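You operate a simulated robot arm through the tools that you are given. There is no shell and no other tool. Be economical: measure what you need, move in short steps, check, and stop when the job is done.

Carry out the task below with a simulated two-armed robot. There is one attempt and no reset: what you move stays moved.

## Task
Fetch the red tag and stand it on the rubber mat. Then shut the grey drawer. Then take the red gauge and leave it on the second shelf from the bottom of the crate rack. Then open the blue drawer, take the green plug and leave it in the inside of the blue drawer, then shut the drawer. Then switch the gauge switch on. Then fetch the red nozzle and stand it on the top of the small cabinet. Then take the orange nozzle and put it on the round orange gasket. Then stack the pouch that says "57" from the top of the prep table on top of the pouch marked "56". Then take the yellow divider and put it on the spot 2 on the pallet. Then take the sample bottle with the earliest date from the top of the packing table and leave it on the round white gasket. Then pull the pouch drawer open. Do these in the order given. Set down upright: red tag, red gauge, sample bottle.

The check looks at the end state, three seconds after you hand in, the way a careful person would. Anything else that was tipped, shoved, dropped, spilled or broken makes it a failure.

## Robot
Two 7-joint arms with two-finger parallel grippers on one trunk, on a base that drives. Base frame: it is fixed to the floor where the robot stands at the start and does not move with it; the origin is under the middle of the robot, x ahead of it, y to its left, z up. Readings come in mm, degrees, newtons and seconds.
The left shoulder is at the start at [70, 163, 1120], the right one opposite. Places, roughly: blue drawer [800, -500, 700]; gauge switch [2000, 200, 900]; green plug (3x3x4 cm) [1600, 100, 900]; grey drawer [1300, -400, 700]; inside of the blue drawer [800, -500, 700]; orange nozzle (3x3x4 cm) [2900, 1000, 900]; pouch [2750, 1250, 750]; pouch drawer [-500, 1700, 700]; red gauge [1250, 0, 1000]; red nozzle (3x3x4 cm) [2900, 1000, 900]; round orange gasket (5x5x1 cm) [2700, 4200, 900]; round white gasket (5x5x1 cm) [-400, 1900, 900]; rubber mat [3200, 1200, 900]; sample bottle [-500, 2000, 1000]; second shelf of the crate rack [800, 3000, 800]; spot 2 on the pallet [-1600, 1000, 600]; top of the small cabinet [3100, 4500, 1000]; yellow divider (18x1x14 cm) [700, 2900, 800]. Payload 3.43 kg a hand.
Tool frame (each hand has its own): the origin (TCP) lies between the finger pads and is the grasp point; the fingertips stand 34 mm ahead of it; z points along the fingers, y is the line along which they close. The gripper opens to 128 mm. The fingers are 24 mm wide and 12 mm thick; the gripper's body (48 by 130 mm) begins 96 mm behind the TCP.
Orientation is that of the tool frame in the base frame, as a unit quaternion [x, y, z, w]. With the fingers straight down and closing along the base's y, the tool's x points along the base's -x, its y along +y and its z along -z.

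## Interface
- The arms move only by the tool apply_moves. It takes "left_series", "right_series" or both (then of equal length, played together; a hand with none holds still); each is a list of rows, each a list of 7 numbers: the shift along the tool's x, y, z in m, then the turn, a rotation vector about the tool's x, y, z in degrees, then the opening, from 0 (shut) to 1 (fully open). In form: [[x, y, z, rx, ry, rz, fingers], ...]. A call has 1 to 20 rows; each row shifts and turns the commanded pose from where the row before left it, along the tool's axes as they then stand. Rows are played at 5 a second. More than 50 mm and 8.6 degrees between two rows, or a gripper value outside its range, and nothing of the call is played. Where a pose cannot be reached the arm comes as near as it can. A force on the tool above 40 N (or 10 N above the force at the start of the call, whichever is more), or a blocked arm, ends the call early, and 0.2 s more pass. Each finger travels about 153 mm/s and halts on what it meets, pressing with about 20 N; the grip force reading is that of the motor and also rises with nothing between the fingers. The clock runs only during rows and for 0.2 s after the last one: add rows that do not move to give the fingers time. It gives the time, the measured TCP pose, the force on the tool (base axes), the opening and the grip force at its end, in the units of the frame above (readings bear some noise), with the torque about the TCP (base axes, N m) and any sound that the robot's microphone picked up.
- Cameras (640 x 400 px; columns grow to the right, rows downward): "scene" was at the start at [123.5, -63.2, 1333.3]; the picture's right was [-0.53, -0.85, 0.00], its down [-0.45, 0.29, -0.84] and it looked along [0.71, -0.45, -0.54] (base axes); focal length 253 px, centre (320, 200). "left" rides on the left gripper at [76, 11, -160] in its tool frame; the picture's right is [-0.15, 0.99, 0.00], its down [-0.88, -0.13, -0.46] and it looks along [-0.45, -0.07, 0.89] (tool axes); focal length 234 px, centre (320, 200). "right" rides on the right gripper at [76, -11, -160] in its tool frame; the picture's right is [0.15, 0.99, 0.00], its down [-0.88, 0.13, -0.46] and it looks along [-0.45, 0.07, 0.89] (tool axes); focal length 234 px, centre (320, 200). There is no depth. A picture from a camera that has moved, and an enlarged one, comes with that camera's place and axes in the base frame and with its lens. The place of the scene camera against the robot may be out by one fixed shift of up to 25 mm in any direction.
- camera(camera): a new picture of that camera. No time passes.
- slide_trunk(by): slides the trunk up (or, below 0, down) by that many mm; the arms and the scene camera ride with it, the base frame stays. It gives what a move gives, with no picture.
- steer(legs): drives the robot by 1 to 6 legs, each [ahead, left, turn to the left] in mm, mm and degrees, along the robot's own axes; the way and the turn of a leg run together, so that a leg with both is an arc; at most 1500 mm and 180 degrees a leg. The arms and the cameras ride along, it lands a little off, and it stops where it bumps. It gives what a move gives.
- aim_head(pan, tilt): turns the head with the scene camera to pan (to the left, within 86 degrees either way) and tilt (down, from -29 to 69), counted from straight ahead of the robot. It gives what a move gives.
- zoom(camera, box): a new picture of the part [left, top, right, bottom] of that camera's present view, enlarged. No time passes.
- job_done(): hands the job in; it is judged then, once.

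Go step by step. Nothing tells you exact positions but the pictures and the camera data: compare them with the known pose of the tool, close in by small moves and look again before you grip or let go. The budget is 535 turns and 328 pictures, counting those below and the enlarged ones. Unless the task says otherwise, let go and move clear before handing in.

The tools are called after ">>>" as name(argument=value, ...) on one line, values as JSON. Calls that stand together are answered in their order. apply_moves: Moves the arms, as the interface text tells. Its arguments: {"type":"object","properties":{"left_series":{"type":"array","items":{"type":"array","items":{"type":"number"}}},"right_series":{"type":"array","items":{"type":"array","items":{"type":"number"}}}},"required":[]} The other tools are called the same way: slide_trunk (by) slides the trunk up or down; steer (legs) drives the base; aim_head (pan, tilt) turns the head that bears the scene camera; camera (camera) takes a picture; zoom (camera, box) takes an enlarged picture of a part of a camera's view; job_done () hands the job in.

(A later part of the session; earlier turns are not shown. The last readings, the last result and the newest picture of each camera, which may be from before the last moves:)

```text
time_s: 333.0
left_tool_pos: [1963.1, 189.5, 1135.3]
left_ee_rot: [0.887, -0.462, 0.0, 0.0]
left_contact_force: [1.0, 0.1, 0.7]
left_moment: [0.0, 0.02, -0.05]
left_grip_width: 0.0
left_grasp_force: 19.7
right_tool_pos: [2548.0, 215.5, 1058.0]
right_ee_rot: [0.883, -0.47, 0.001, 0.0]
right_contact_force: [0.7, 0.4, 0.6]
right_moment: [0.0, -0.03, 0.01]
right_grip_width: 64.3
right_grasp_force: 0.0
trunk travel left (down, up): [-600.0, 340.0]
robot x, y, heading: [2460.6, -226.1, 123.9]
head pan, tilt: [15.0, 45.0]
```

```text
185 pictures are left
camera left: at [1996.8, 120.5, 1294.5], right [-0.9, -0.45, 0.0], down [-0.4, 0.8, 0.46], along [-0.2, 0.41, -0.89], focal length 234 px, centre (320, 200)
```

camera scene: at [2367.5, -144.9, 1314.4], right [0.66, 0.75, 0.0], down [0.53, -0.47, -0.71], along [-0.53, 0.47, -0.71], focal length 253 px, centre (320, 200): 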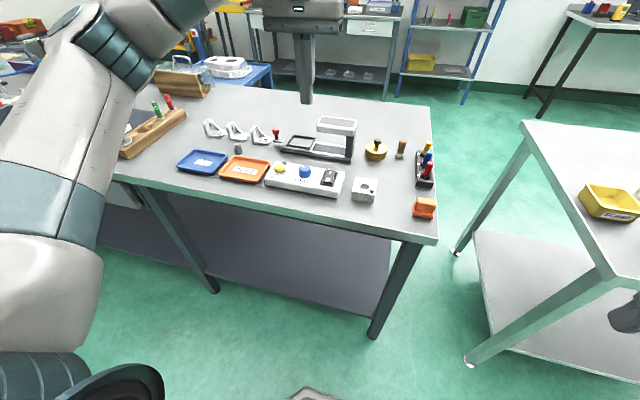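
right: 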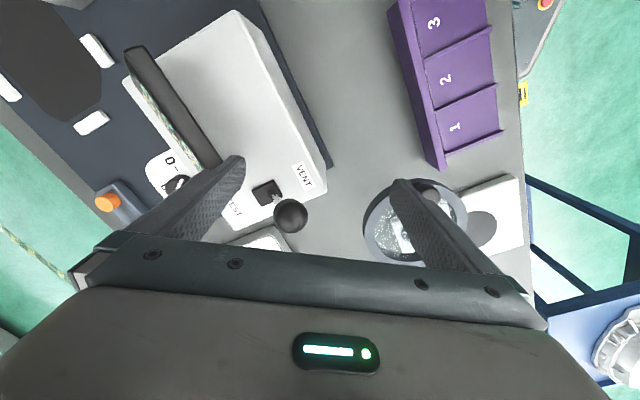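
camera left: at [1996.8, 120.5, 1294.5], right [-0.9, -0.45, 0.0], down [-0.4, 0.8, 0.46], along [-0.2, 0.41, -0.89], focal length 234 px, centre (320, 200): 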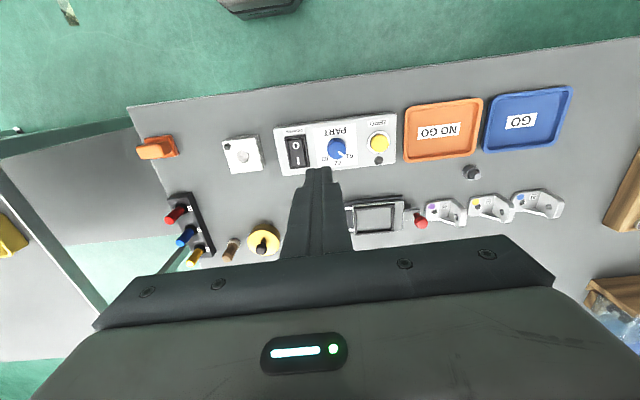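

>>> zoom(camera="left", box=[270, 115, 350, 180])

>>> zoom(camera="scene", box=[260, 140, 380, 215])

```text
6.15 times, centred on (310, 148) of left
camera zoom: at [1996.8, 120.5, 1294.5], right [-0.9, -0.45, 0.0], down [-0.4, 0.8, 0.46], along [-0.2, 0.41, -0.89], focal length 1441 px, centre (382, 523)
```

zoom: 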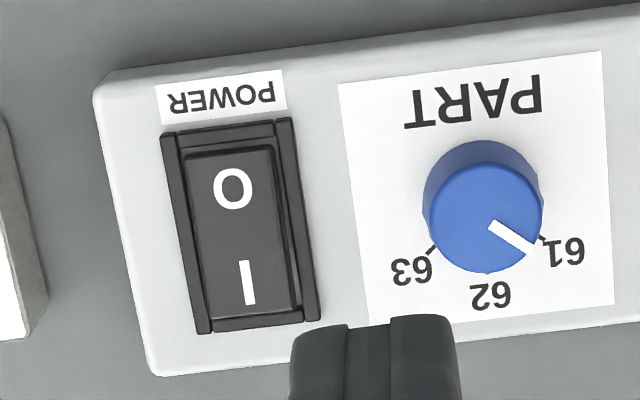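

```text
5.33 times, centred on (320, 178) of scene
camera zoom: at [2367.5, -144.9, 1314.4], right [0.66, 0.75, 0.0], down [0.53, -0.47, -0.71], along [-0.53, 0.47, -0.71], focal length 1349 px, centre (320, 320)
```

zoom: 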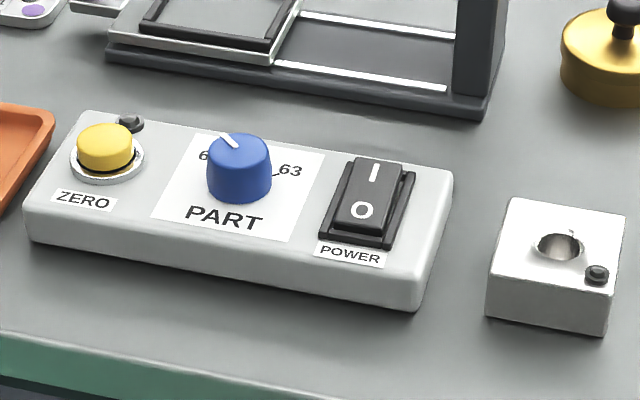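

Rocker has O down (off). I position closed fingertips over the "I" end, estimated near (1977,257,875).

>>> apply_moves(left_series=[[-0.024, -0.025, 0, 0, 0, 0, 0], [-0.024, -0.025, 0, 0, 0, 0, 0], [0, 0, 0.045, 0, 0, 0, 0], [0, 0, 0.045, 0, 0, 0, 0], [0, 0, 0.045, 0, 0, 0, 0], [0, 0, 0.04, 0, 0, 0, 0], [0, 0, 0, 0, 0, 0, 0]])

>>> camera(camera="left")

>>> zoom(camera="scene", box=[260, 120, 380, 215])

```text
time_s: 334.6
left_tool_pos: [1977.1, 261.2, 958.4]
left_ee_rot: [0.887, -0.462, 0.0, -0.001]
left_contact_force: [-0.2, -0.5, 0.3]
left_moment: [0.03, -0.02, -0.02]
left_grip_width: 0.0
left_grasp_force: 19.6
right_tool_pos: [2547.6, 215.7, 1059.2]
right_ee_rot: [0.882, -0.471, 0.001, 0.0]
right_contact_force: [0.3, -0.7, -0.1]
right_moment: [0.03, 0.05, -0.01]
right_grip_width: 64.2
right_grasp_force: 0.1
trunk travel left (down, up): [-600.0, 340.0]
robot x, y, heading: [2456.6, -226.3, 123.8]
head pan, tilt: [15.0, 45.0]
```

```text
182 pictures are left
camera left: at [2010.4, 191.6, 1118.4], right [-0.9, -0.45, 0.0], down [-0.4, 0.8, 0.46], along [-0.2, 0.41, -0.89], focal length 234 px, centre (320, 200)
```

left: 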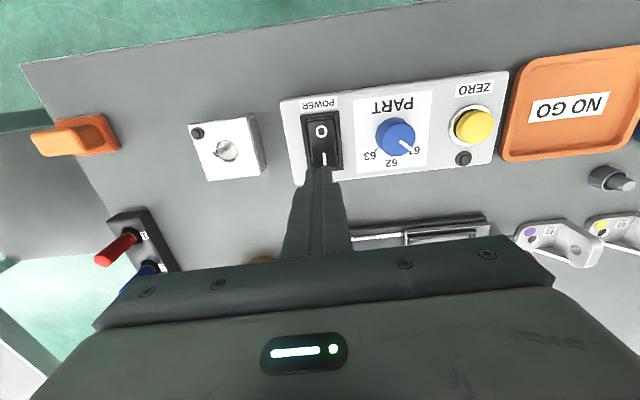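

```text
4.21 times, centred on (320, 168) of scene
camera zoom: at [2368.5, -145.5, 1314.6], right [0.66, 0.75, 0.0], down [0.53, -0.47, -0.71], along [-0.53, 0.47, -0.71], focal length 1065 px, centre (320, 337)
```

zoom: 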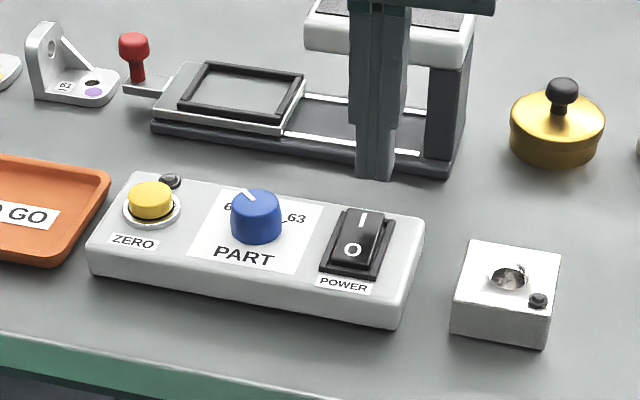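

>>> apply_moves(left_series=[[0.005, 0.003, 0.02, 0, 0, 0, 0], [0, 0, 0, 0, 0, 0, 0]])

>>> camera(camera="left")

>>> zoom(camera="scene", box=[260, 60, 420, 215])

```text
time_s: 335.2
left_tool_pos: [1976.7, 253.7, 940.7]
left_ee_rot: [0.887, -0.462, 0.0, -0.001]
left_contact_force: [0.0, -0.8, 0.1]
left_moment: [0.01, 0.02, 0.0]
left_grip_width: 0.2
left_grasp_force: 20.0
right_tool_pos: [2547.8, 217.0, 1058.0]
right_ee_rot: [0.882, -0.471, 0.0, 0.0]
right_contact_force: [0.4, 0.2, 0.6]
right_moment: [-0.02, 0.03, 0.03]
right_grip_width: 63.7
right_grasp_force: 0.0
trunk travel left (down, up): [-600.0, 340.0]
robot x, y, heading: [2457.5, -226.9, 123.7]
head pan, tilt: [15.0, 45.0]
```

```text
180 pictures are left
camera left: at [2011.0, 184.6, 1098.5], right [-0.9, -0.45, 0.0], down [-0.4, 0.8, 0.46], along [-0.2, 0.41, -0.89], focal length 234 px, centre (320, 200)
```

left: 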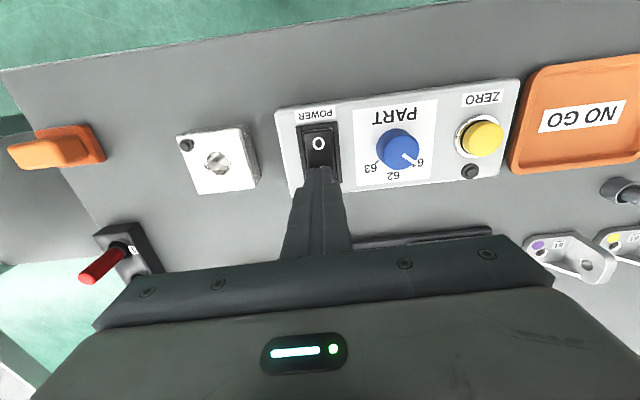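

```text
2.58 times, centred on (340, 138) of scene
camera zoom: at [2368.3, -145.1, 1314.5], right [0.66, 0.75, 0.0], down [0.53, -0.47, -0.71], along [-0.53, 0.47, -0.71], focal length 653 px, centre (268, 361)
```

zoom: 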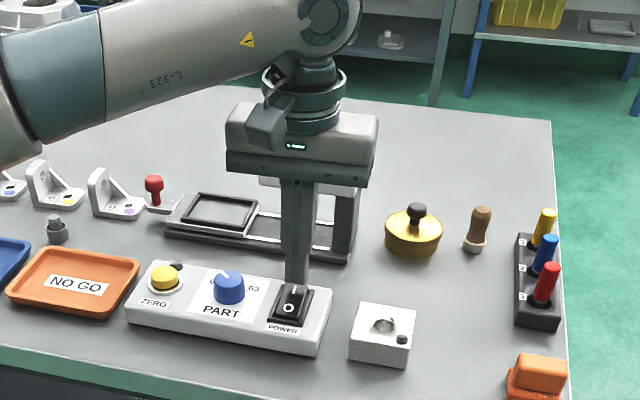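

>>> apply_moves(left_series=[[-0.004, 0, 0.006, 0, 0, 0, 0], [0, 0, 0.005, 0, 0, 0, 0], [0, 0, 0, 0, 0, 0, 0]])

>>> apply_moves(left_series=[[0, 0, 0.004, 0, 0, 0, 0], [0, 0, 0, 0, 0, 0, 0]])

>>> apply_moves(left_series=[[0, 0, 0.004, 0, 0, 0, 0], [0, 0, 0, 0, 0, 0, 0]])

>>> camera(camera="left")

```text
time_s: 336.0
left_tool_pos: [1975.6, 255.2, 927.7]
left_ee_rot: [0.887, -0.463, 0.0, -0.001]
left_contact_force: [0.5, -0.1, 0.4]
left_moment: [-0.03, 0.01, 0.02]
left_grip_width: 0.1
left_grasp_force: 20.6
right_tool_pos: [2547.5, 217.4, 1057.7]
right_ee_rot: [0.882, -0.471, 0.0, 0.0]
right_contact_force: [-0.2, 0.3, 0.2]
right_moment: [0.02, -0.01, 0.01]
right_grip_width: 64.4
right_grasp_force: 0.0
trunk travel left (down, up): [-600.0, 340.0]
robot x, y, heading: [2458.3, -226.0, 123.5]
head pan, tilt: [15.0, 45.0]
```

```text
time_s: 336.6
left_tool_pos: [1975.3, 255.6, 924.0]
left_ee_rot: [0.887, -0.462, 0.001, -0.002]
left_contact_force: [-0.3, 0.3, 0.2]
left_moment: [0.03, 0.03, -0.02]
left_grip_width: 0.0
left_grasp_force: 20.5
right_tool_pos: [2546.6, 216.3, 1059.1]
right_ee_rot: [0.882, -0.471, 0.0, -0.001]
right_contact_force: [0.3, -0.7, 0.3]
right_moment: [-0.01, -0.02, 0.0]
right_grip_width: 64.0
right_grasp_force: 0.0
trunk travel left (down, up): [-600.0, 340.0]
robot x, y, heading: [2460.2, -225.6, 123.9]
head pan, tilt: [15.0, 45.0]
```

```text
time_s: 337.2
left_tool_pos: [1976.0, 256.2, 923.1]
left_ee_rot: [0.887, -0.463, -0.003, -0.003]
left_contact_force: [-5.9, 6.1, 23.1]
left_moment: [-0.01, 0.06, -0.36]
left_grip_width: 0.0
left_grasp_force: 19.6
right_tool_pos: [2547.9, 215.6, 1059.3]
right_ee_rot: [0.882, -0.471, 0.0, 0.0]
right_contact_force: [0.3, 0.7, 0.0]
right_moment: [-0.02, -0.02, 0.02]
right_grip_width: 64.0
right_grasp_force: 0.1
trunk travel left (down, up): [-600.0, 340.0]
robot x, y, heading: [2460.0, -228.7, 123.8]
head pan, tilt: [15.0, 45.0]
```

```text
178 pictures are left
camera left: at [2009.1, 185.5, 1082.9], right [-0.9, -0.45, 0.0], down [-0.4, 0.79, 0.46], along [-0.2, 0.41, -0.89], focal length 234 px, centre (320, 200)
```

left: 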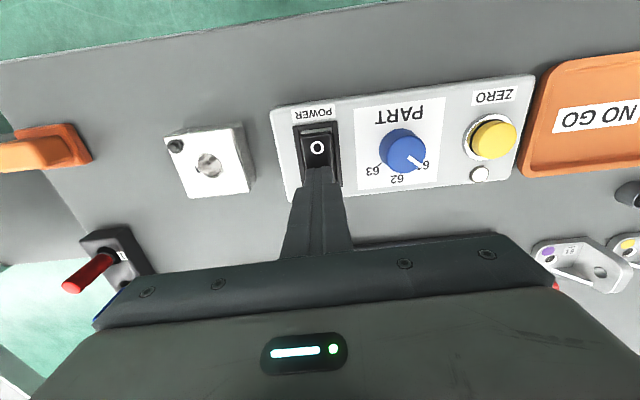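

An indicator lamp near ZERO lit up. I lift and verify.

>>> apply_moves(left_series=[[0, 0, -0.02, 0, 0, 0, 0], [0, 0, -0.045, 0, 0, 0, 0], [0, 0, -0.045, 0, 0, 0, 0], [0, 0, -0.045, 0, 0, 0, 0], [0, 0, -0.045, 0, 0, 0, 0]])

>>> zoom(camera="scene", box=[250, 130, 390, 220])

```text
time_s: 338.4
left_tool_pos: [1974.1, 256.1, 1125.0]
left_ee_rot: [0.887, -0.462, -0.001, 0.0]
left_contact_force: [-0.9, 0.2, 0.3]
left_moment: [-0.01, 0.02, 0.02]
left_grip_width: 0.0
left_grasp_force: 19.8
right_tool_pos: [2548.1, 215.6, 1058.6]
right_ee_rot: [0.882, -0.471, 0.0, 0.0]
right_contact_force: [-0.9, -0.1, 0.2]
right_moment: [0.02, -0.01, 0.0]
right_grip_width: 64.0
right_grasp_force: 0.2
trunk travel left (down, up): [-600.0, 340.0]
robot x, y, heading: [2458.9, -224.1, 123.7]
head pan, tilt: [15.0, 45.0]
```

```text
4.44 times, centred on (320, 175) of scene
camera zoom: at [2369.0, -145.7, 1314.5], right [0.66, 0.75, 0.0], down [0.53, -0.47, -0.71], along [-0.53, 0.47, -0.71], focal length 1124 px, centre (320, 311)
```

zoom: 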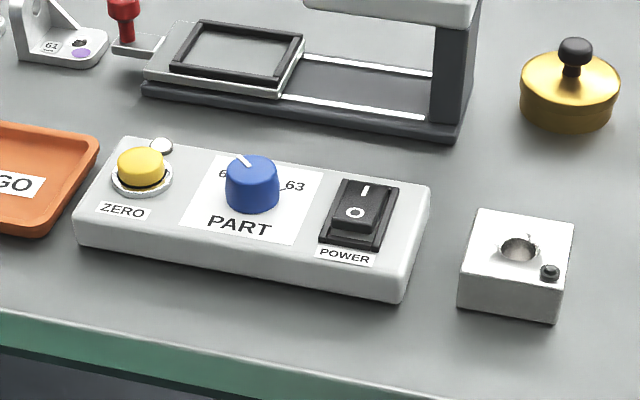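

Switch is on. Now the red nozzle on the prep table; I drive round to its front side.

>>> steer(legs=[[-380, 0, 0], [0, -1000, 0], [0, -1000, 0]])

```text
time_s: 350.2
left_tool_pos: [3777.0, 1041.4, 1124.2]
left_ee_rot: [0.899, -0.439, 0.0, -0.001]
left_contact_force: [0.7, 0.6, -0.6]
left_moment: [0.02, -0.01, -0.01]
left_grip_width: 0.0
left_grasp_force: 19.9
right_tool_pos: [4354.0, 1032.5, 1058.4]
right_ee_rot: [0.895, -0.447, 0.001, 0.0]
right_contact_force: [0.2, 0.5, 0.4]
right_moment: [-0.01, -0.01, 0.0]
right_grip_width: 63.9
right_grasp_force: 0.0
trunk travel left (down, up): [-600.0, 340.0]
robot x, y, heading: [4284.6, 590.8, 126.9]
head pan, tilt: [15.0, 45.0]
```

>>> steer(legs=[[0, 0, -3], [1250, 0, 0], [1200, 0, 0]])

>>> steer(legs=[[0, 0, -178], [0, -1050, 0]])

>>> aim_head(pan=0, tilt=35)

>>> camera(camera="scene")

```text
time_s: 362.6
left_tool_pos: [2519.2, 3144.6, 1124.5]
left_ee_rot: [0.876, -0.482, 0.0, -0.001]
left_contact_force: [0.7, 0.5, -0.6]
left_moment: [-0.04, 0.0, 0.02]
left_grip_width: 0.0
left_grasp_force: 20.6
right_tool_pos: [3090.0, 3080.6, 1059.1]
right_ee_rot: [0.872, -0.489, 0.0, 0.0]
right_contact_force: [-0.1, 0.2, -0.5]
right_moment: [0.0, 0.01, -0.03]
right_grip_width: 64.2
right_grasp_force: 0.0
trunk travel left (down, up): [-600.0, 340.0]
robot x, y, heading: [2983.1, 2641.6, 121.2]
head pan, tilt: [15.0, 45.0]
```

```text
time_s: 375.3
left_tool_pos: [2571.9, 1579.0, 1123.6]
left_ee_rot: [0.466, 0.885, -0.002, 0.0]
left_contact_force: [0.2, -0.2, 0.3]
left_moment: [0.0, -0.01, 0.03]
left_grip_width: 0.0
left_grasp_force: 19.5
right_tool_pos: [1998.4, 1623.4, 1058.7]
right_ee_rot: [0.474, 0.88, 0.0, 0.0]
right_contact_force: [-0.3, 0.5, 0.5]
right_moment: [0.01, 0.01, 0.01]
right_grip_width: 63.9
right_grasp_force: 0.0
trunk travel left (down, up): [-600.0, 340.0]
robot x, y, heading: [2093.0, 2065.5, -56.8]
head pan, tilt: [15.0, 45.0]
```

```text
time_s: 376.1
left_tool_pos: [2572.3, 1578.5, 1124.1]
left_ee_rot: [0.466, 0.885, -0.001, 0.0]
left_contact_force: [-0.6, -0.2, -0.3]
left_moment: [-0.04, 0.02, 0.0]
left_grip_width: 0.1
left_grasp_force: 20.0
right_tool_pos: [1998.6, 1622.6, 1059.0]
right_ee_rot: [0.474, 0.881, 0.001, -0.002]
right_contact_force: [0.1, -0.9, -0.2]
right_moment: [0.04, 0.0, -0.01]
right_grip_width: 63.8
right_grasp_force: 0.1
trunk travel left (down, up): [-600.0, 340.0]
robot x, y, heading: [2091.3, 2060.2, -57.0]
head pan, tilt: [0.0, 35.0]
```

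```text
176 pictures are left
camera scene: at [2163.9, 1933.1, 1329.2], right [-0.84, -0.55, 0.0], down [-0.32, 0.48, -0.82], along [0.45, -0.68, -0.57], focal length 253 px, centre (320, 200)
```

scene: 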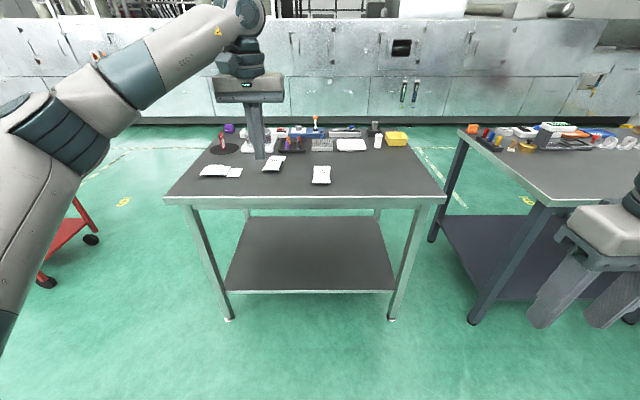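

>>> steer(legs=[[0, 0, 1], [300, -140, 0], [270, 0, 0]])

>>> aim_head(pan=12, tilt=38)

>>> camera(camera="scene")

>>> camera(camera="left")

```text
time_s: 380.1
left_tool_pos: [2779.8, 1031.6, 1123.8]
left_ee_rot: [0.461, 0.887, 0.0, 0.0]
left_contact_force: [-0.3, 0.1, 1.0]
left_moment: [0.0, 0.05, 0.0]
left_grip_width: 0.0
left_grasp_force: 20.0
right_tool_pos: [2206.3, 1071.2, 1057.9]
right_ee_rot: [0.471, 0.882, 0.001, -0.001]
right_contact_force: [0.6, -1.5, -0.5]
right_moment: [0.01, 0.03, 0.01]
right_grip_width: 63.9
right_grasp_force: 0.1
trunk travel left (down, up): [-600.0, 340.0]
robot x, y, heading: [2294.0, 1511.2, -55.8]
head pan, tilt: [0.0, 35.0]
```

```text
time_s: 380.9
left_tool_pos: [2780.8, 1033.0, 1122.7]
left_ee_rot: [0.462, 0.887, -0.001, 0.0]
left_contact_force: [-0.4, 0.0, -0.1]
left_moment: [-0.01, 0.02, 0.0]
left_grip_width: 0.0
left_grasp_force: 20.4
right_tool_pos: [2205.7, 1071.9, 1059.1]
right_ee_rot: [0.471, 0.882, 0.001, -0.001]
right_contact_force: [0.0, -0.5, 0.4]
right_moment: [-0.01, 0.0, 0.01]
right_grip_width: 63.9
right_grasp_force: 0.1
trunk travel left (down, up): [-600.0, 340.0]
robot x, y, heading: [2291.5, 1514.1, -56.0]
head pan, tilt: [12.0, 38.0]
```

```text
175 pictures are left
camera scene: at [2380.8, 1396.2, 1324.7], right [-0.7, -0.72, 0.0], down [-0.44, 0.43, -0.79], along [0.57, -0.55, -0.62], focal length 253 px, centre (320, 200)
```

scene: 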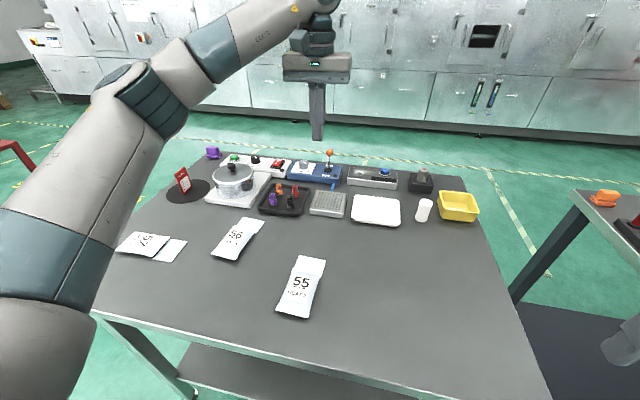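

```text
174 pictures are left
camera left: at [2745.5, 1101.3, 1283.5], right [0.89, 0.45, 0.0], down [0.4, -0.8, 0.46], along [0.2, -0.41, -0.89], focal length 234 px, centre (320, 200)
```

left: 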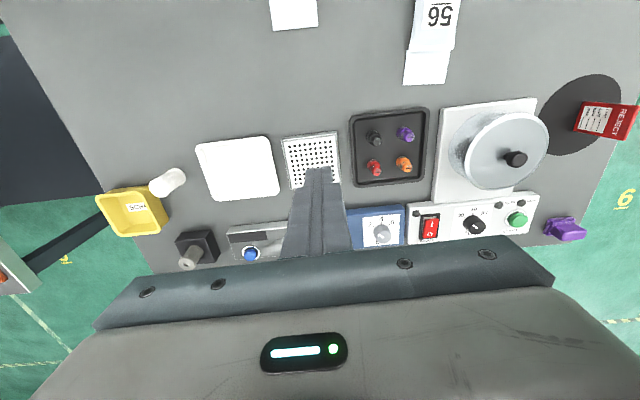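

>>> apply_moves(left_series=[[-0.025, 0.027, 0, 0, 0, 0, 0.36], [-0.025, 0.027, 0, 0, 0, 0, 0.36], [-0.025, 0.027, 0, 0, 0, 0, 0.36], [0, 0, 0.045, 0, 0, 0, 0.36], [0, 0, 0.045, 0, 0, 0, 0.36], [0, 0, 0.04, 0, 0, 0, 0.36], [0, 0, 0, 0, 0, 0, 0.36]])

>>> camera(camera="left")

>>> zoom(camera="scene", box=[220, 120, 380, 220])

```text
time_s: 382.5
left_tool_pos: [2890.5, 1017.4, 993.6]
left_ee_rot: [0.462, 0.887, -0.001, 0.001]
left_contact_force: [-0.5, 0.5, -0.6]
left_moment: [-0.02, 0.0, 0.01]
left_grip_width: 46.0
left_grasp_force: 0.2
right_tool_pos: [2205.7, 1072.3, 1058.0]
right_ee_rot: [0.47, 0.883, 0.001, 0.0]
right_contact_force: [-1.0, -0.3, 0.2]
right_moment: [0.01, 0.0, -0.03]
right_grip_width: 64.0
right_grasp_force: 0.2
trunk travel left (down, up): [-600.0, 340.0]
robot x, y, heading: [2291.3, 1513.6, -56.3]
head pan, tilt: [12.0, 38.0]
```

```text
173 pictures are left
camera left: at [2856.3, 1085.1, 1152.6], right [0.89, 0.45, 0.0], down [0.4, -0.8, 0.46], along [0.2, -0.41, -0.89], focal length 234 px, centre (320, 200)
```

left: 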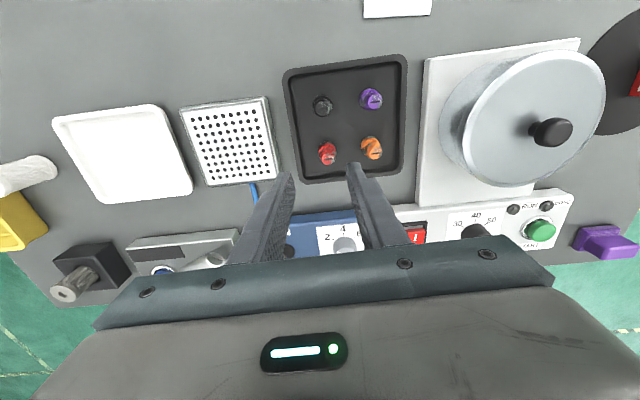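

```text
4.00 times, centred on (300, 170) of scene
camera zoom: at [2380.4, 1396.7, 1324.8], right [-0.7, -0.72, 0.0], down [-0.44, 0.43, -0.79], along [0.57, -0.55, -0.62], focal length 1012 px, centre (400, 320)
```

zoom: 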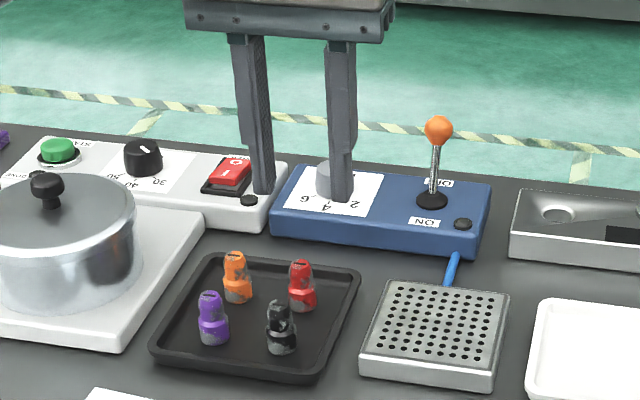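

>>> apply_moves(left_series=[[-0.006, 0.007, 0.03, 0, 0, 0, 0.36], [0, 0, 0.03, 0, 0, 0, 0.36], [0, 0, 0, 0, 0, 0, 0.36]])

>>> camera(camera="left")

>>> zoom(camera="scene", box=[220, 120, 380, 220])

```text
time_s: 383.3
left_tool_pos: [2897.5, 1016.5, 934.3]
left_ee_rot: [0.462, 0.887, -0.001, 0.0]
left_contact_force: [0.1, -0.1, -0.8]
left_moment: [0.0, 0.02, 0.01]
left_grip_width: 46.1
left_grasp_force: 0.1
right_tool_pos: [2206.0, 1070.7, 1058.7]
right_ee_rot: [0.47, 0.882, 0.001, -0.001]
right_contact_force: [0.1, 0.0, -0.1]
right_moment: [-0.01, -0.01, 0.0]
right_grip_width: 63.8
right_grasp_force: 0.1
trunk travel left (down, up): [-600.0, 340.0]
robot x, y, heading: [2293.3, 1509.5, -56.3]
head pan, tilt: [12.0, 38.0]
```

```text
171 pictures are left
camera left: at [2863.1, 1084.3, 1093.9], right [0.89, 0.45, 0.0], down [0.4, -0.8, 0.46], along [0.2, -0.41, -0.89], focal length 234 px, centre (320, 200)
```

left: 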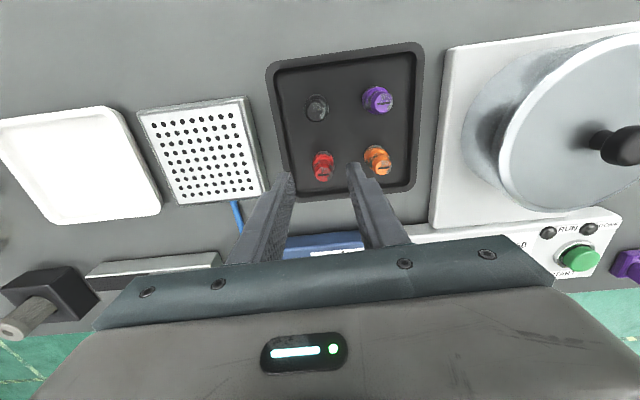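

```text
4.00 times, centred on (300, 170) of scene
camera zoom: at [2380.7, 1396.4, 1324.8], right [-0.7, -0.72, 0.0], down [-0.44, 0.43, -0.79], along [0.57, -0.55, -0.62], focal length 1012 px, centre (400, 320)
```

zoom: 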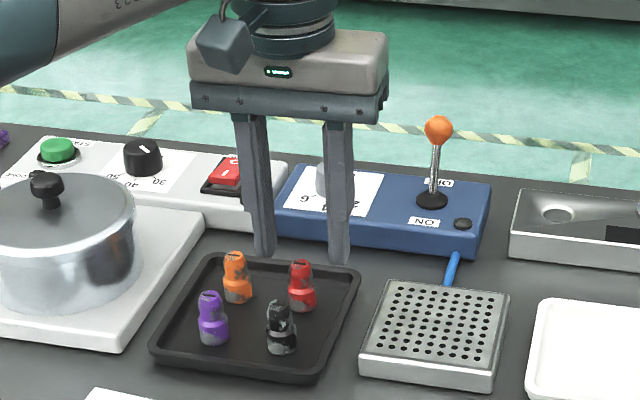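

>>> apply_moves(left_series=[[0.002, 0.003, 0.02, 0, 0, 0, 0.36], [0, 0, 0.018, 0, 0, 0, 0.36], [0, 0, 0, 0, 0, 0, 0.36]])

>>> zoom(camera="left", box=[240, 100, 420, 220])

>>> zoom(camera="scene", box=[220, 120, 380, 220])

```text
time_s: 384.1
left_tool_pos: [2897.6, 1018.1, 899.5]
left_ee_rot: [0.461, 0.887, -0.003, 0.002]
left_contact_force: [3.5, -3.1, 18.5]
left_moment: [-0.32, 0.49, 0.15]
left_grip_width: 45.1
left_grasp_force: 0.1
right_tool_pos: [2204.5, 1072.4, 1059.5]
right_ee_rot: [0.47, 0.883, -0.001, 0.0]
right_contact_force: [0.4, 0.0, 0.9]
right_moment: [-0.04, 0.01, 0.03]
right_grip_width: 63.9
right_grasp_force: 0.0
trunk travel left (down, up): [-600.0, 340.0]
robot x, y, heading: [2292.1, 1511.3, -56.3]
head pan, tilt: [12.0, 38.0]
```

```text
3.33 times, centred on (330, 160) of left
camera zoom: at [2863.3, 1086.9, 1058.8], right [0.89, 0.45, 0.0], down [0.4, -0.79, 0.46], along [0.21, -0.41, -0.89], focal length 781 px, centre (287, 333)
```

zoom: 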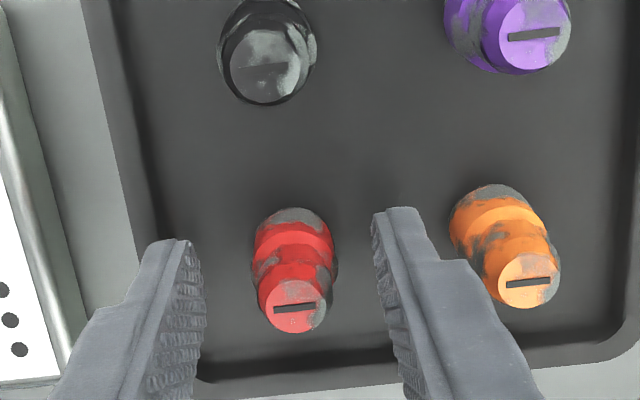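

```text
4.00 times, centred on (300, 170) of scene
camera zoom: at [2379.5, 1397.5, 1325.3], right [-0.7, -0.72, 0.0], down [-0.44, 0.43, -0.79], along [0.57, -0.55, -0.61], focal length 1012 px, centre (400, 320)
```

zoom: 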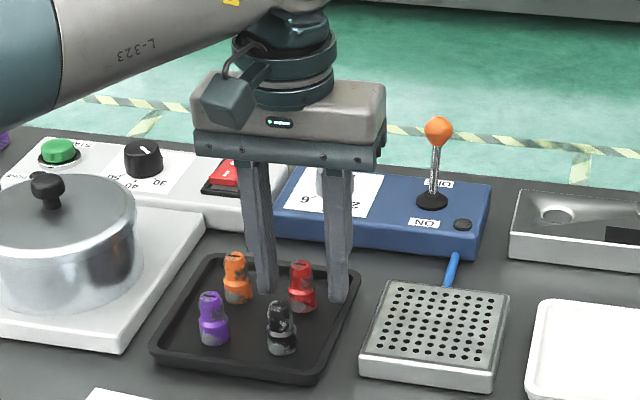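

>>> apply_moves(left_series=[[0, 0, -0.012, 0, 0, 0, 0.36], [0, 0.003, 0, 0, 0, 0, 0.24], [0, 0, 0, 0, 0, 0, 0.24], [0, 0, 0.01, 0, 0, 0, 0.24], [0, 0, 0.004, 0, 0, 0, 0.24], [0, 0, 0, 0, 0, 0, 0.24]])

>>> zoom(camera="left", box=[240, 100, 420, 220])

```text
time_s: 385.5
left_tool_pos: [2903.8, 1022.4, 893.7]
left_ee_rot: [0.461, 0.887, -0.002, 0.0]
left_contact_force: [-0.4, -0.5, 0.2]
left_moment: [-0.02, -0.01, -0.02]
left_grip_width: 30.6
left_grasp_force: 0.1
right_tool_pos: [2206.6, 1071.6, 1059.0]
right_ee_rot: [0.47, 0.883, -0.001, 0.0]
right_contact_force: [-0.4, -0.4, 0.3]
right_moment: [-0.01, 0.04, 0.0]
right_grip_width: 64.1
right_grasp_force: 0.0
trunk travel left (down, up): [-600.0, 340.0]
robot x, y, heading: [2291.4, 1511.2, -56.3]
head pan, tilt: [12.0, 38.0]
```

```text
3.33 times, centred on (330, 160) of left
camera zoom: at [2867.9, 1090.2, 1053.7], right [0.89, 0.45, 0.0], down [0.4, -0.8, 0.46], along [0.2, -0.41, -0.89], focal length 781 px, centre (287, 333)
```

zoom: 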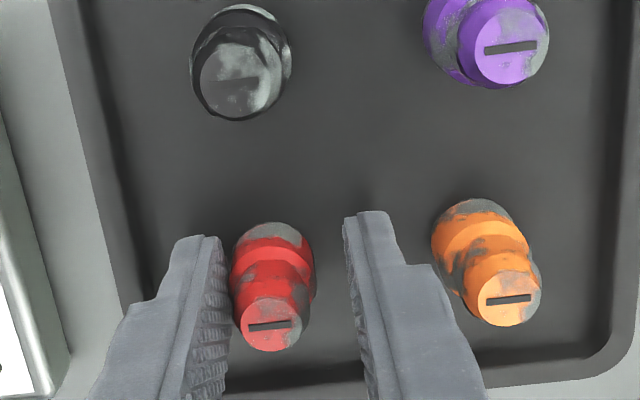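

>>> apply_moves(left_series=[[0, -0.003, 0, 0, 0, 0, 0.24], [0, 0, 0, 0, 0, 0, 0.12], [0, 0, 0, 0, 0, 0, 0], [0, 0, 0, 0, 0, 0, 0], [0, 0, 0, 0, 0, 0, 0]])

>>> apply_moves(left_series=[[0, 0, -0.01, 0, 0, 0, 0], [0, 0, -0.03, 0, 0, 0, 0], [0, 0, -0.045, 0, 0, 0, 0], [0, 0, -0.045, 0, 0, 0, 0], [0, 0, -0.045, 0, 0, 0, 0], [0, 0, -0.045, 0, 0, 0, 0]])

>>> camera(camera="left")

>>> camera(camera="scene")

```text
time_s: 386.7
left_tool_pos: [2900.3, 1019.5, 893.5]
left_ee_rot: [0.461, 0.887, -0.001, 0.0]
left_contact_force: [-0.5, 0.2, -0.7]
left_moment: [-0.01, 0.0, -0.02]
left_grip_width: 20.1
left_grasp_force: 20.2
right_tool_pos: [2206.6, 1072.3, 1059.0]
right_ee_rot: [0.471, 0.882, 0.001, -0.001]
right_contact_force: [0.1, 0.0, 0.2]
right_moment: [0.04, -0.01, 0.03]
right_grip_width: 64.2
right_grasp_force: 0.0
trunk travel left (down, up): [-600.0, 340.0]
robot x, y, heading: [2290.4, 1516.4, -56.1]
head pan, tilt: [12.0, 38.0]
```

```text
time_s: 388.1
left_tool_pos: [2899.6, 1018.6, 1113.1]
left_ee_rot: [0.462, 0.887, -0.001, 0.0]
left_contact_force: [0.3, -0.2, -1.1]
left_moment: [0.0, -0.07, 0.03]
left_grip_width: 20.0
left_grasp_force: 20.3
right_tool_pos: [2205.5, 1072.0, 1058.5]
right_ee_rot: [0.47, 0.882, -0.001, 0.0]
right_contact_force: [0.3, 0.0, 0.5]
right_moment: [-0.01, 0.0, 0.03]
right_grip_width: 64.0
right_grasp_force: 0.1
trunk travel left (down, up): [-600.0, 340.0]
robot x, y, heading: [2292.3, 1511.4, -56.3]
head pan, tilt: [12.0, 38.0]
```

```text
166 pictures are left
camera left: at [2865.2, 1086.8, 1272.6], right [0.89, 0.45, 0.0], down [0.4, -0.8, 0.46], along [0.2, -0.41, -0.89], focal length 234 px, centre (320, 200)
```

left: 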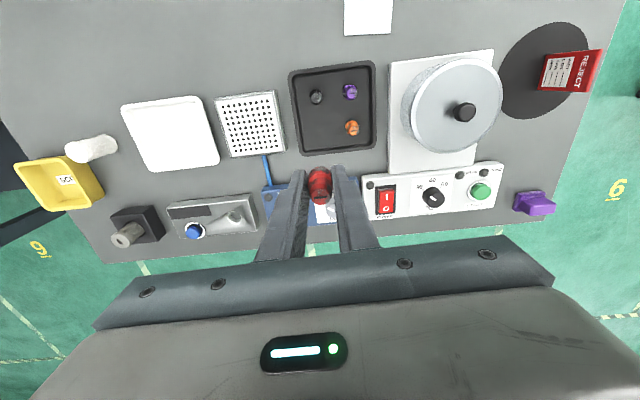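

```text
165 pictures are left
camera scene: at [2379.5, 1396.5, 1324.8], right [-0.7, -0.72, 0.0], down [-0.44, 0.43, -0.79], along [0.57, -0.55, -0.62], focal length 253 px, centre (320, 200)
```

scene: 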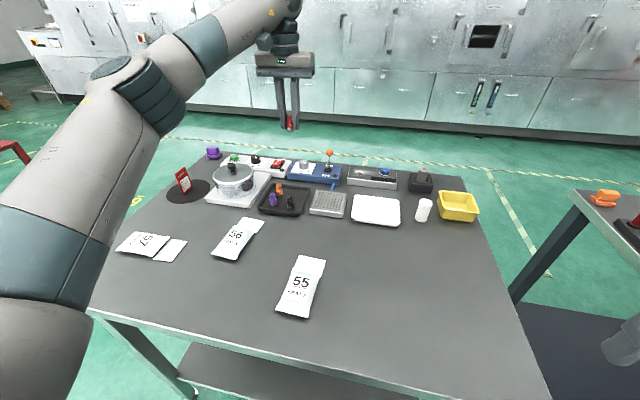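

>>> steer(legs=[[-650, 0, 0], [0, 0, 180], [0, -1400, 0]])

>>> aim_head(pan=-10, tilt=22)

>>> camera(camera="scene")

```text
time_s: 405.6
left_tool_pos: [2532.3, 3315.6, 1112.5]
left_ee_rot: [0.879, -0.478, -0.001, 0.0]
left_contact_force: [0.6, 0.2, 0.2]
left_moment: [0.0, -0.01, 0.02]
left_grip_width: 20.3
left_grasp_force: 20.2
right_tool_pos: [3224.9, 3235.4, 1058.2]
right_ee_rot: [0.874, -0.486, 0.0, 0.0]
right_contact_force: [0.0, -0.3, -0.3]
right_moment: [0.02, 0.0, -0.02]
right_grip_width: 63.9
right_grasp_force: 0.0
trunk travel left (down, up): [-600.0, 340.0]
robot x, y, heading: [3115.2, 2797.1, 121.7]
head pan, tilt: [12.0, 38.0]
```

```text
time_s: 406.4
left_tool_pos: [2532.6, 3315.8, 1111.4]
left_ee_rot: [0.878, -0.478, 0.0, -0.001]
left_contact_force: [0.8, 0.0, 0.7]
left_moment: [-0.01, -0.01, 0.02]
left_grip_width: 20.1
left_grasp_force: 20.2
right_tool_pos: [3226.4, 3237.5, 1059.1]
right_ee_rot: [0.874, -0.487, 0.0, 0.0]
right_contact_force: [-0.5, 0.0, -0.6]
right_moment: [0.04, -0.01, -0.01]
right_grip_width: 64.1
right_grasp_force: 0.2
trunk travel left (down, up): [-600.0, 340.0]
robot x, y, heading: [3118.7, 2799.4, 121.5]
head pan, tilt: [-10.0, 22.0]
```

```text
164 pictures are left
camera scene: at [3058.5, 2912.4, 1349.8], right [0.93, 0.37, 0.0], down [0.14, -0.35, -0.93], along [-0.34, 0.86, -0.38], focal length 253 px, centre (320, 200)
```

scene: 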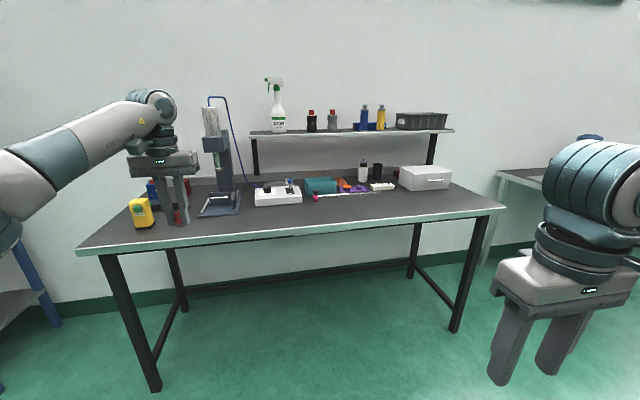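

>>> zoom(camera="scene", box=[240, 140, 480, 230])

```text
2.67 times, centred on (360, 185) of scene
camera zoom: at [3058.5, 2912.4, 1349.8], right [0.93, 0.37, 0.0], down [0.14, -0.35, -0.93], along [-0.34, 0.86, -0.38], focal length 675 px, centre (213, 240)
```

zoom: 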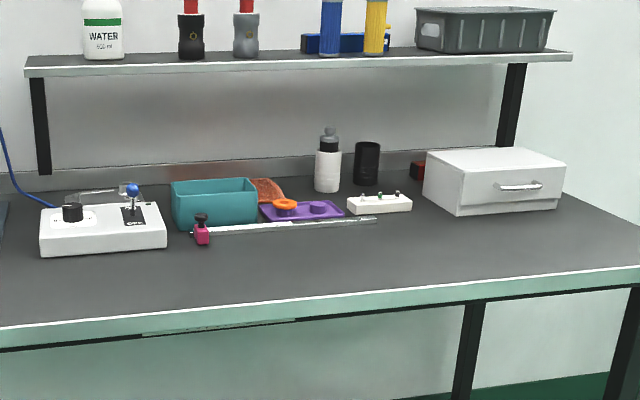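

>>> steer(legs=[[0, 0, 2.4], [0, -1050, 0], [330, 0, 0]])

>>> aim_head(pan=10, tilt=25)

>>> camera(camera="scene")

```text
time_s: 414.0
left_tool_pos: [3196.2, 4167.7, 1110.9]
left_ee_rot: [0.882, -0.471, -0.001, -0.001]
left_contact_force: [0.5, 0.7, -1.2]
left_moment: [0.01, -0.03, -0.01]
left_grip_width: 20.2
left_grasp_force: 19.6
right_tool_pos: [3891.1, 4100.9, 1058.0]
right_ee_rot: [0.878, -0.479, 0.001, 0.0]
right_contact_force: [-0.3, 0.4, -0.2]
right_moment: [0.01, -0.03, 0.0]
right_grip_width: 64.1
right_grasp_force: 0.1
trunk travel left (down, up): [-600.0, 340.0]
robot x, y, heading: [3794.5, 3661.7, 122.7]
head pan, tilt: [-10.0, 22.0]
```

```text
time_s: 414.9
left_tool_pos: [3196.7, 4166.5, 1111.0]
left_ee_rot: [0.882, -0.471, 0.0, -0.002]
left_contact_force: [-0.4, -0.2, 0.2]
left_moment: [0.05, 0.04, -0.01]
left_grip_width: 20.0
left_grasp_force: 20.0
right_tool_pos: [3888.7, 4100.0, 1058.9]
right_ee_rot: [0.878, -0.479, 0.001, 0.0]
right_contact_force: [0.2, -0.9, -0.3]
right_moment: [-0.03, 0.0, 0.01]
right_grip_width: 64.1
right_grasp_force: 0.1
trunk travel left (down, up): [-600.0, 340.0]
robot x, y, heading: [3789.7, 3658.8, 122.7]
head pan, tilt: [10.0, 25.0]
```

```text
162 pictures are left
camera scene: at [3702.0, 3754.7, 1345.1], right [0.74, 0.68, 0.0], down [0.29, -0.31, -0.91], along [-0.61, 0.67, -0.42], focal length 253 px, centre (320, 200)
```

scene: 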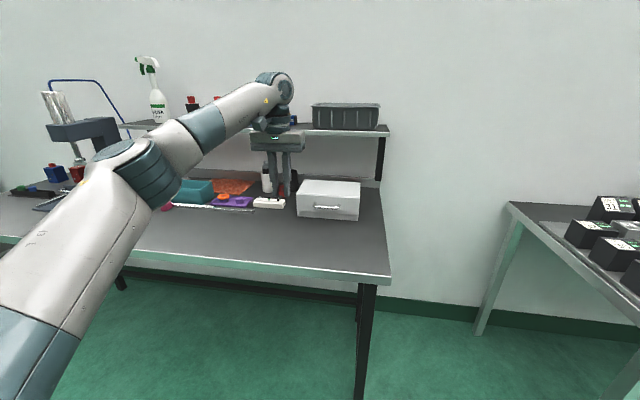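

>>> steer(legs=[[250, -75, 1]])

>>> camera(camera="left")

>>> camera(camera="scene")

```text
time_s: 416.7
left_tool_pos: [3113.1, 4404.0, 1113.4]
left_ee_rot: [0.887, -0.462, 0.0, -0.001]
left_contact_force: [0.4, 0.7, -1.2]
left_moment: [0.01, -0.03, -0.02]
left_grip_width: 19.9
left_grasp_force: 20.0
right_tool_pos: [3809.6, 4349.2, 1059.8]
right_ee_rot: [0.883, -0.47, 0.001, 0.0]
right_contact_force: [-0.4, -0.2, 0.2]
right_moment: [-0.04, 0.0, -0.02]
right_grip_width: 63.9
right_grasp_force: 0.0
trunk travel left (down, up): [-600.0, 340.0]
robot x, y, heading: [3719.3, 3910.0, 123.9]
head pan, tilt: [10.0, 25.0]
```

```text
161 pictures are left
camera left: at [3147.8, 4334.0, 1271.7], right [-0.89, -0.45, 0.0], down [-0.4, 0.8, 0.46], along [-0.2, 0.41, -0.89], focal length 234 px, centre (320, 200)
```

left: 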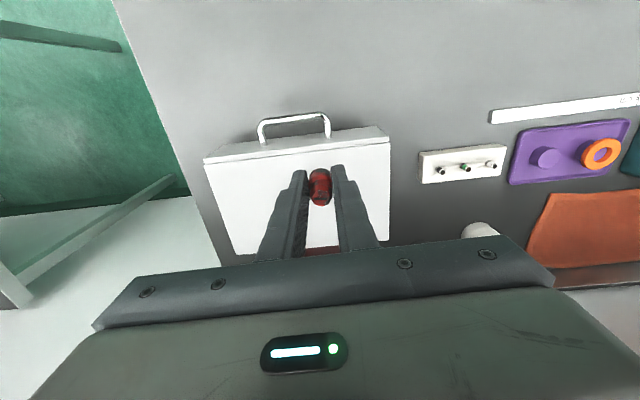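

```text
160 pictures are left
camera scene: at [3627.7, 4001.1, 1345.1], right [0.72, 0.69, 0.0], down [0.29, -0.31, -0.91], along [-0.63, 0.65, -0.42], focal length 253 px, centre (320, 200)
```

scene: 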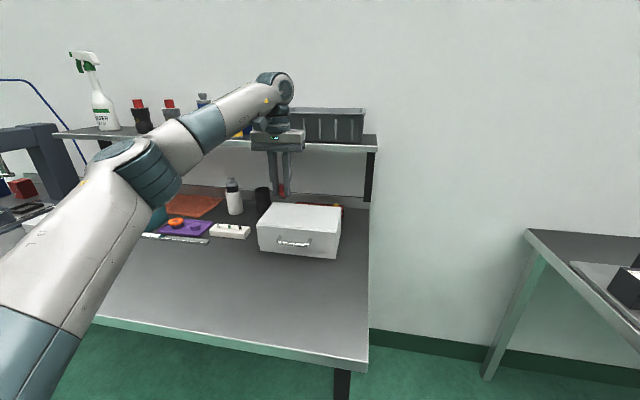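

>>> steer(legs=[[58, 0, 0]])

>>> apply_moves(left_series=[[0, 0, 0.035, 0, 0, 0, 0], [0, 0, 0.035, 0, 0, 0, 0], [0, 0, 0, 0, 0, 0, 0]])

>>> camera(camera="left")

>>> zoom(camera="scene", box=[200, 120, 400, 270])

```text
time_s: 417.7
left_tool_pos: [3083.4, 4447.5, 1113.0]
left_ee_rot: [0.887, -0.462, -0.001, -0.002]
left_contact_force: [-0.3, 0.4, 0.0]
left_moment: [0.0, -0.03, -0.01]
left_grip_width: 19.6
left_grasp_force: 19.9
right_tool_pos: [3778.5, 4394.3, 1058.9]
right_ee_rot: [0.884, -0.468, -0.001, 0.0]
right_contact_force: [0.3, -0.4, -0.7]
right_moment: [-0.03, 0.0, 0.03]
right_grip_width: 64.0
right_grasp_force: 0.0
trunk travel left (down, up): [-600.0, 340.0]
robot x, y, heading: [3695.9, 3957.8, 123.8]
head pan, tilt: [10.0, 25.0]
```

```text
time_s: 418.5
left_tool_pos: [3082.3, 4447.0, 1039.3]
left_ee_rot: [0.887, -0.462, -0.001, -0.001]
left_contact_force: [0.1, 0.4, -0.6]
left_moment: [-0.04, 0.03, -0.02]
left_grip_width: 20.1
left_grasp_force: 19.8
right_tool_pos: [3778.9, 4394.7, 1058.9]
right_ee_rot: [0.883, -0.469, 0.0, 0.0]
right_contact_force: [-0.4, -0.4, -0.4]
right_moment: [-0.02, 0.02, 0.0]
right_grip_width: 63.9
right_grasp_force: 0.1
trunk travel left (down, up): [-600.0, 340.0]
robot x, y, heading: [3689.5, 3954.5, 123.9]
head pan, tilt: [10.0, 25.0]
```

```text
159 pictures are left
camera left: at [3116.9, 4378.7, 1200.0], right [-0.89, -0.45, 0.0], down [-0.4, 0.79, 0.46], along [-0.2, 0.41, -0.89], focal length 234 px, centre (320, 200)
```

left: 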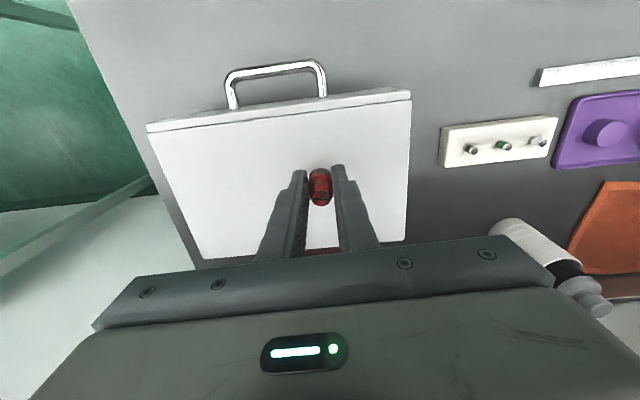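

```text
2.67 times, centred on (300, 195) of scene
camera zoom: at [3597.6, 4046.0, 1345.2], right [0.72, 0.69, 0.0], down [0.29, -0.3, -0.91], along [-0.63, 0.65, -0.42], focal length 675 px, centre (373, 213)
```

zoom: 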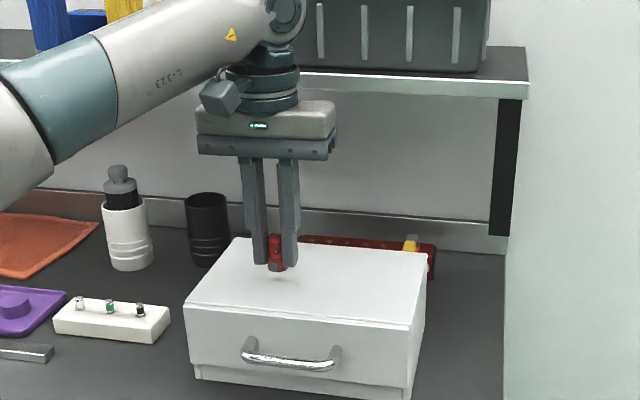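

>>> apply_moves(left_series=[[0, 0, 0.01, 0, 0, 0, 0], [0, 0, 0.008, 0, 0, 0, 0], [0, 0, 0.005, 0, 0, 0, 0]])

>>> zoom(camera="scene", box=[240, 160, 340, 230])

```text
time_s: 419.3
left_tool_pos: [3083.9, 4447.3, 1021.0]
left_ee_rot: [0.887, -0.462, -0.002, -0.003]
left_contact_force: [-2.3, -0.4, 19.4]
left_moment: [0.04, 0.12, 0.03]
left_grip_width: 20.7
left_grasp_force: 19.8
right_tool_pos: [3779.2, 4394.8, 1059.5]
right_ee_rot: [0.883, -0.469, 0.0, 0.0]
right_contact_force: [0.1, -0.9, -0.4]
right_moment: [0.0, -0.01, 0.01]
right_grip_width: 64.1
right_grasp_force: 0.0
trunk travel left (down, up): [-600.0, 340.0]
robot x, y, heading: [3691.4, 3953.6, 124.0]
head pan, tilt: [10.0, 25.0]
```

```text
5.71 times, centred on (290, 195) of scene
camera zoom: at [3598.2, 4045.1, 1345.6], right [0.72, 0.69, 0.0], down [0.29, -0.3, -0.91], along [-0.63, 0.65, -0.42], focal length 1446 px, centre (491, 229)
```

zoom: 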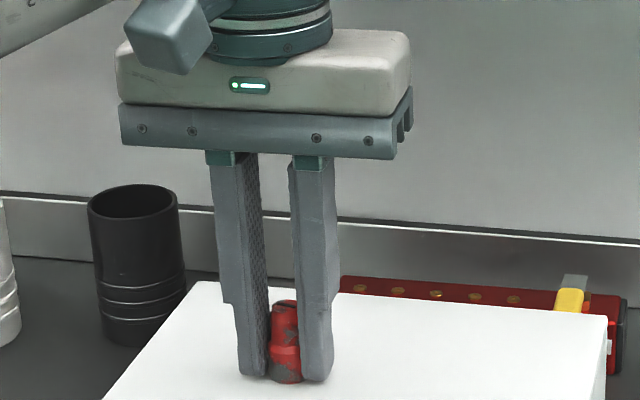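

>>> apply_moves(left_series=[[0, 0, -0.003, 0, 0, 0, 0], [0, 0, 0, 0, 0, 0, 0.17], [0, 0, 0, 0, 0, 0, 0.2], [0, 0, 0, 0, 0, 0, 0.26], [0, 0, 0, 0, 0, 0, 0.32]])

>>> apply_moves(left_series=[[0, 0, -0.02, 0, 0, 0, 0.32], [0, 0, -0.03, 0, 0, 0, 0.32], [0, 0, -0.03, 0, 0, 0, 0.32], [0, 0, -0.03, 0, 0, 0, 0.32]])

>>> zoom(camera="scene", box=[200, 120, 400, 270])

```text
time_s: 420.5
left_tool_pos: [3082.9, 4449.1, 1021.3]
left_ee_rot: [0.887, -0.462, -0.001, -0.001]
left_contact_force: [0.3, 0.1, 0.5]
left_moment: [0.0, 0.0, -0.03]
left_grip_width: 41.0
left_grasp_force: 0.1
right_tool_pos: [3779.1, 4395.5, 1059.4]
right_ee_rot: [0.883, -0.469, 0.001, 0.0]
right_contact_force: [-0.4, 0.6, -0.4]
right_moment: [-0.01, -0.01, 0.0]
right_grip_width: 64.2
right_grasp_force: 0.1
trunk travel left (down, up): [-600.0, 340.0]
robot x, y, heading: [3689.7, 3952.5, 124.1]
head pan, tilt: [10.0, 25.0]
```

```text
time_s: 421.5
left_tool_pos: [3085.7, 4447.0, 1133.7]
left_ee_rot: [0.887, -0.462, -0.001, -0.001]
left_contact_force: [1.5, -0.3, -0.6]
left_moment: [-0.03, 0.0, 0.02]
left_grip_width: 41.1
left_grasp_force: 0.1
right_tool_pos: [3779.6, 4395.8, 1059.3]
right_ee_rot: [0.883, -0.469, 0.0, 0.001]
right_contact_force: [-0.2, -0.3, -0.8]
right_moment: [-0.03, 0.02, -0.02]
right_grip_width: 64.1
right_grasp_force: 0.0
trunk travel left (down, up): [-600.0, 340.0]
robot x, y, heading: [3688.7, 3950.8, 124.0]
head pan, tilt: [10.0, 25.0]
```

```text
2.67 times, centred on (300, 195) of scene
camera zoom: at [3598.1, 4046.4, 1345.1], right [0.72, 0.69, 0.0], down [0.29, -0.3, -0.91], along [-0.63, 0.65, -0.42], focal length 675 px, centre (373, 213)
```

zoom: 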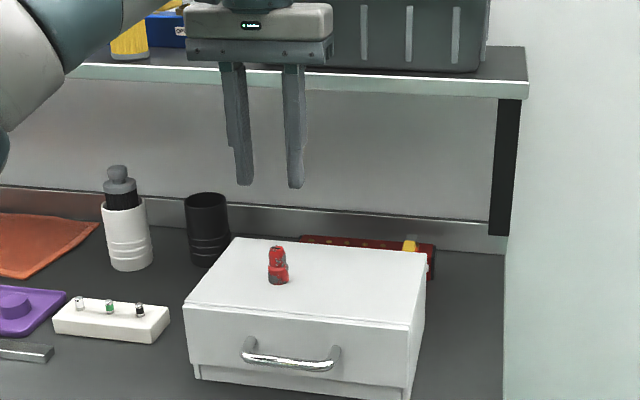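

Red nozzle placed. Now back to the prep table for the orange one.

>>> steer(legs=[[-650, 0, 0], [0, 0, 180], [0, -1250, 0], [0, -1250, 0]])

```text
time_s: 444.4
left_tool_pos: [2582.6, 1488.6, 1131.6]
left_ee_rot: [0.464, 0.886, -0.001, 0.001]
left_contact_force: [0.0, -0.8, -0.3]
left_moment: [0.01, -0.02, -0.01]
left_grip_width: 41.2
left_grasp_force: 0.1
right_tool_pos: [1888.5, 1545.8, 1058.4]
right_ee_rot: [0.471, 0.882, 0.0, -0.001]
right_contact_force: [0.3, 0.0, 0.7]
right_moment: [-0.01, 0.0, -0.02]
right_grip_width: 64.0
right_grasp_force: 0.1
trunk travel left (down, up): [-600.0, 340.0]
robot x, y, heading: [1975.4, 1985.8, -56.3]
head pan, tilt: [10.0, 25.0]
```

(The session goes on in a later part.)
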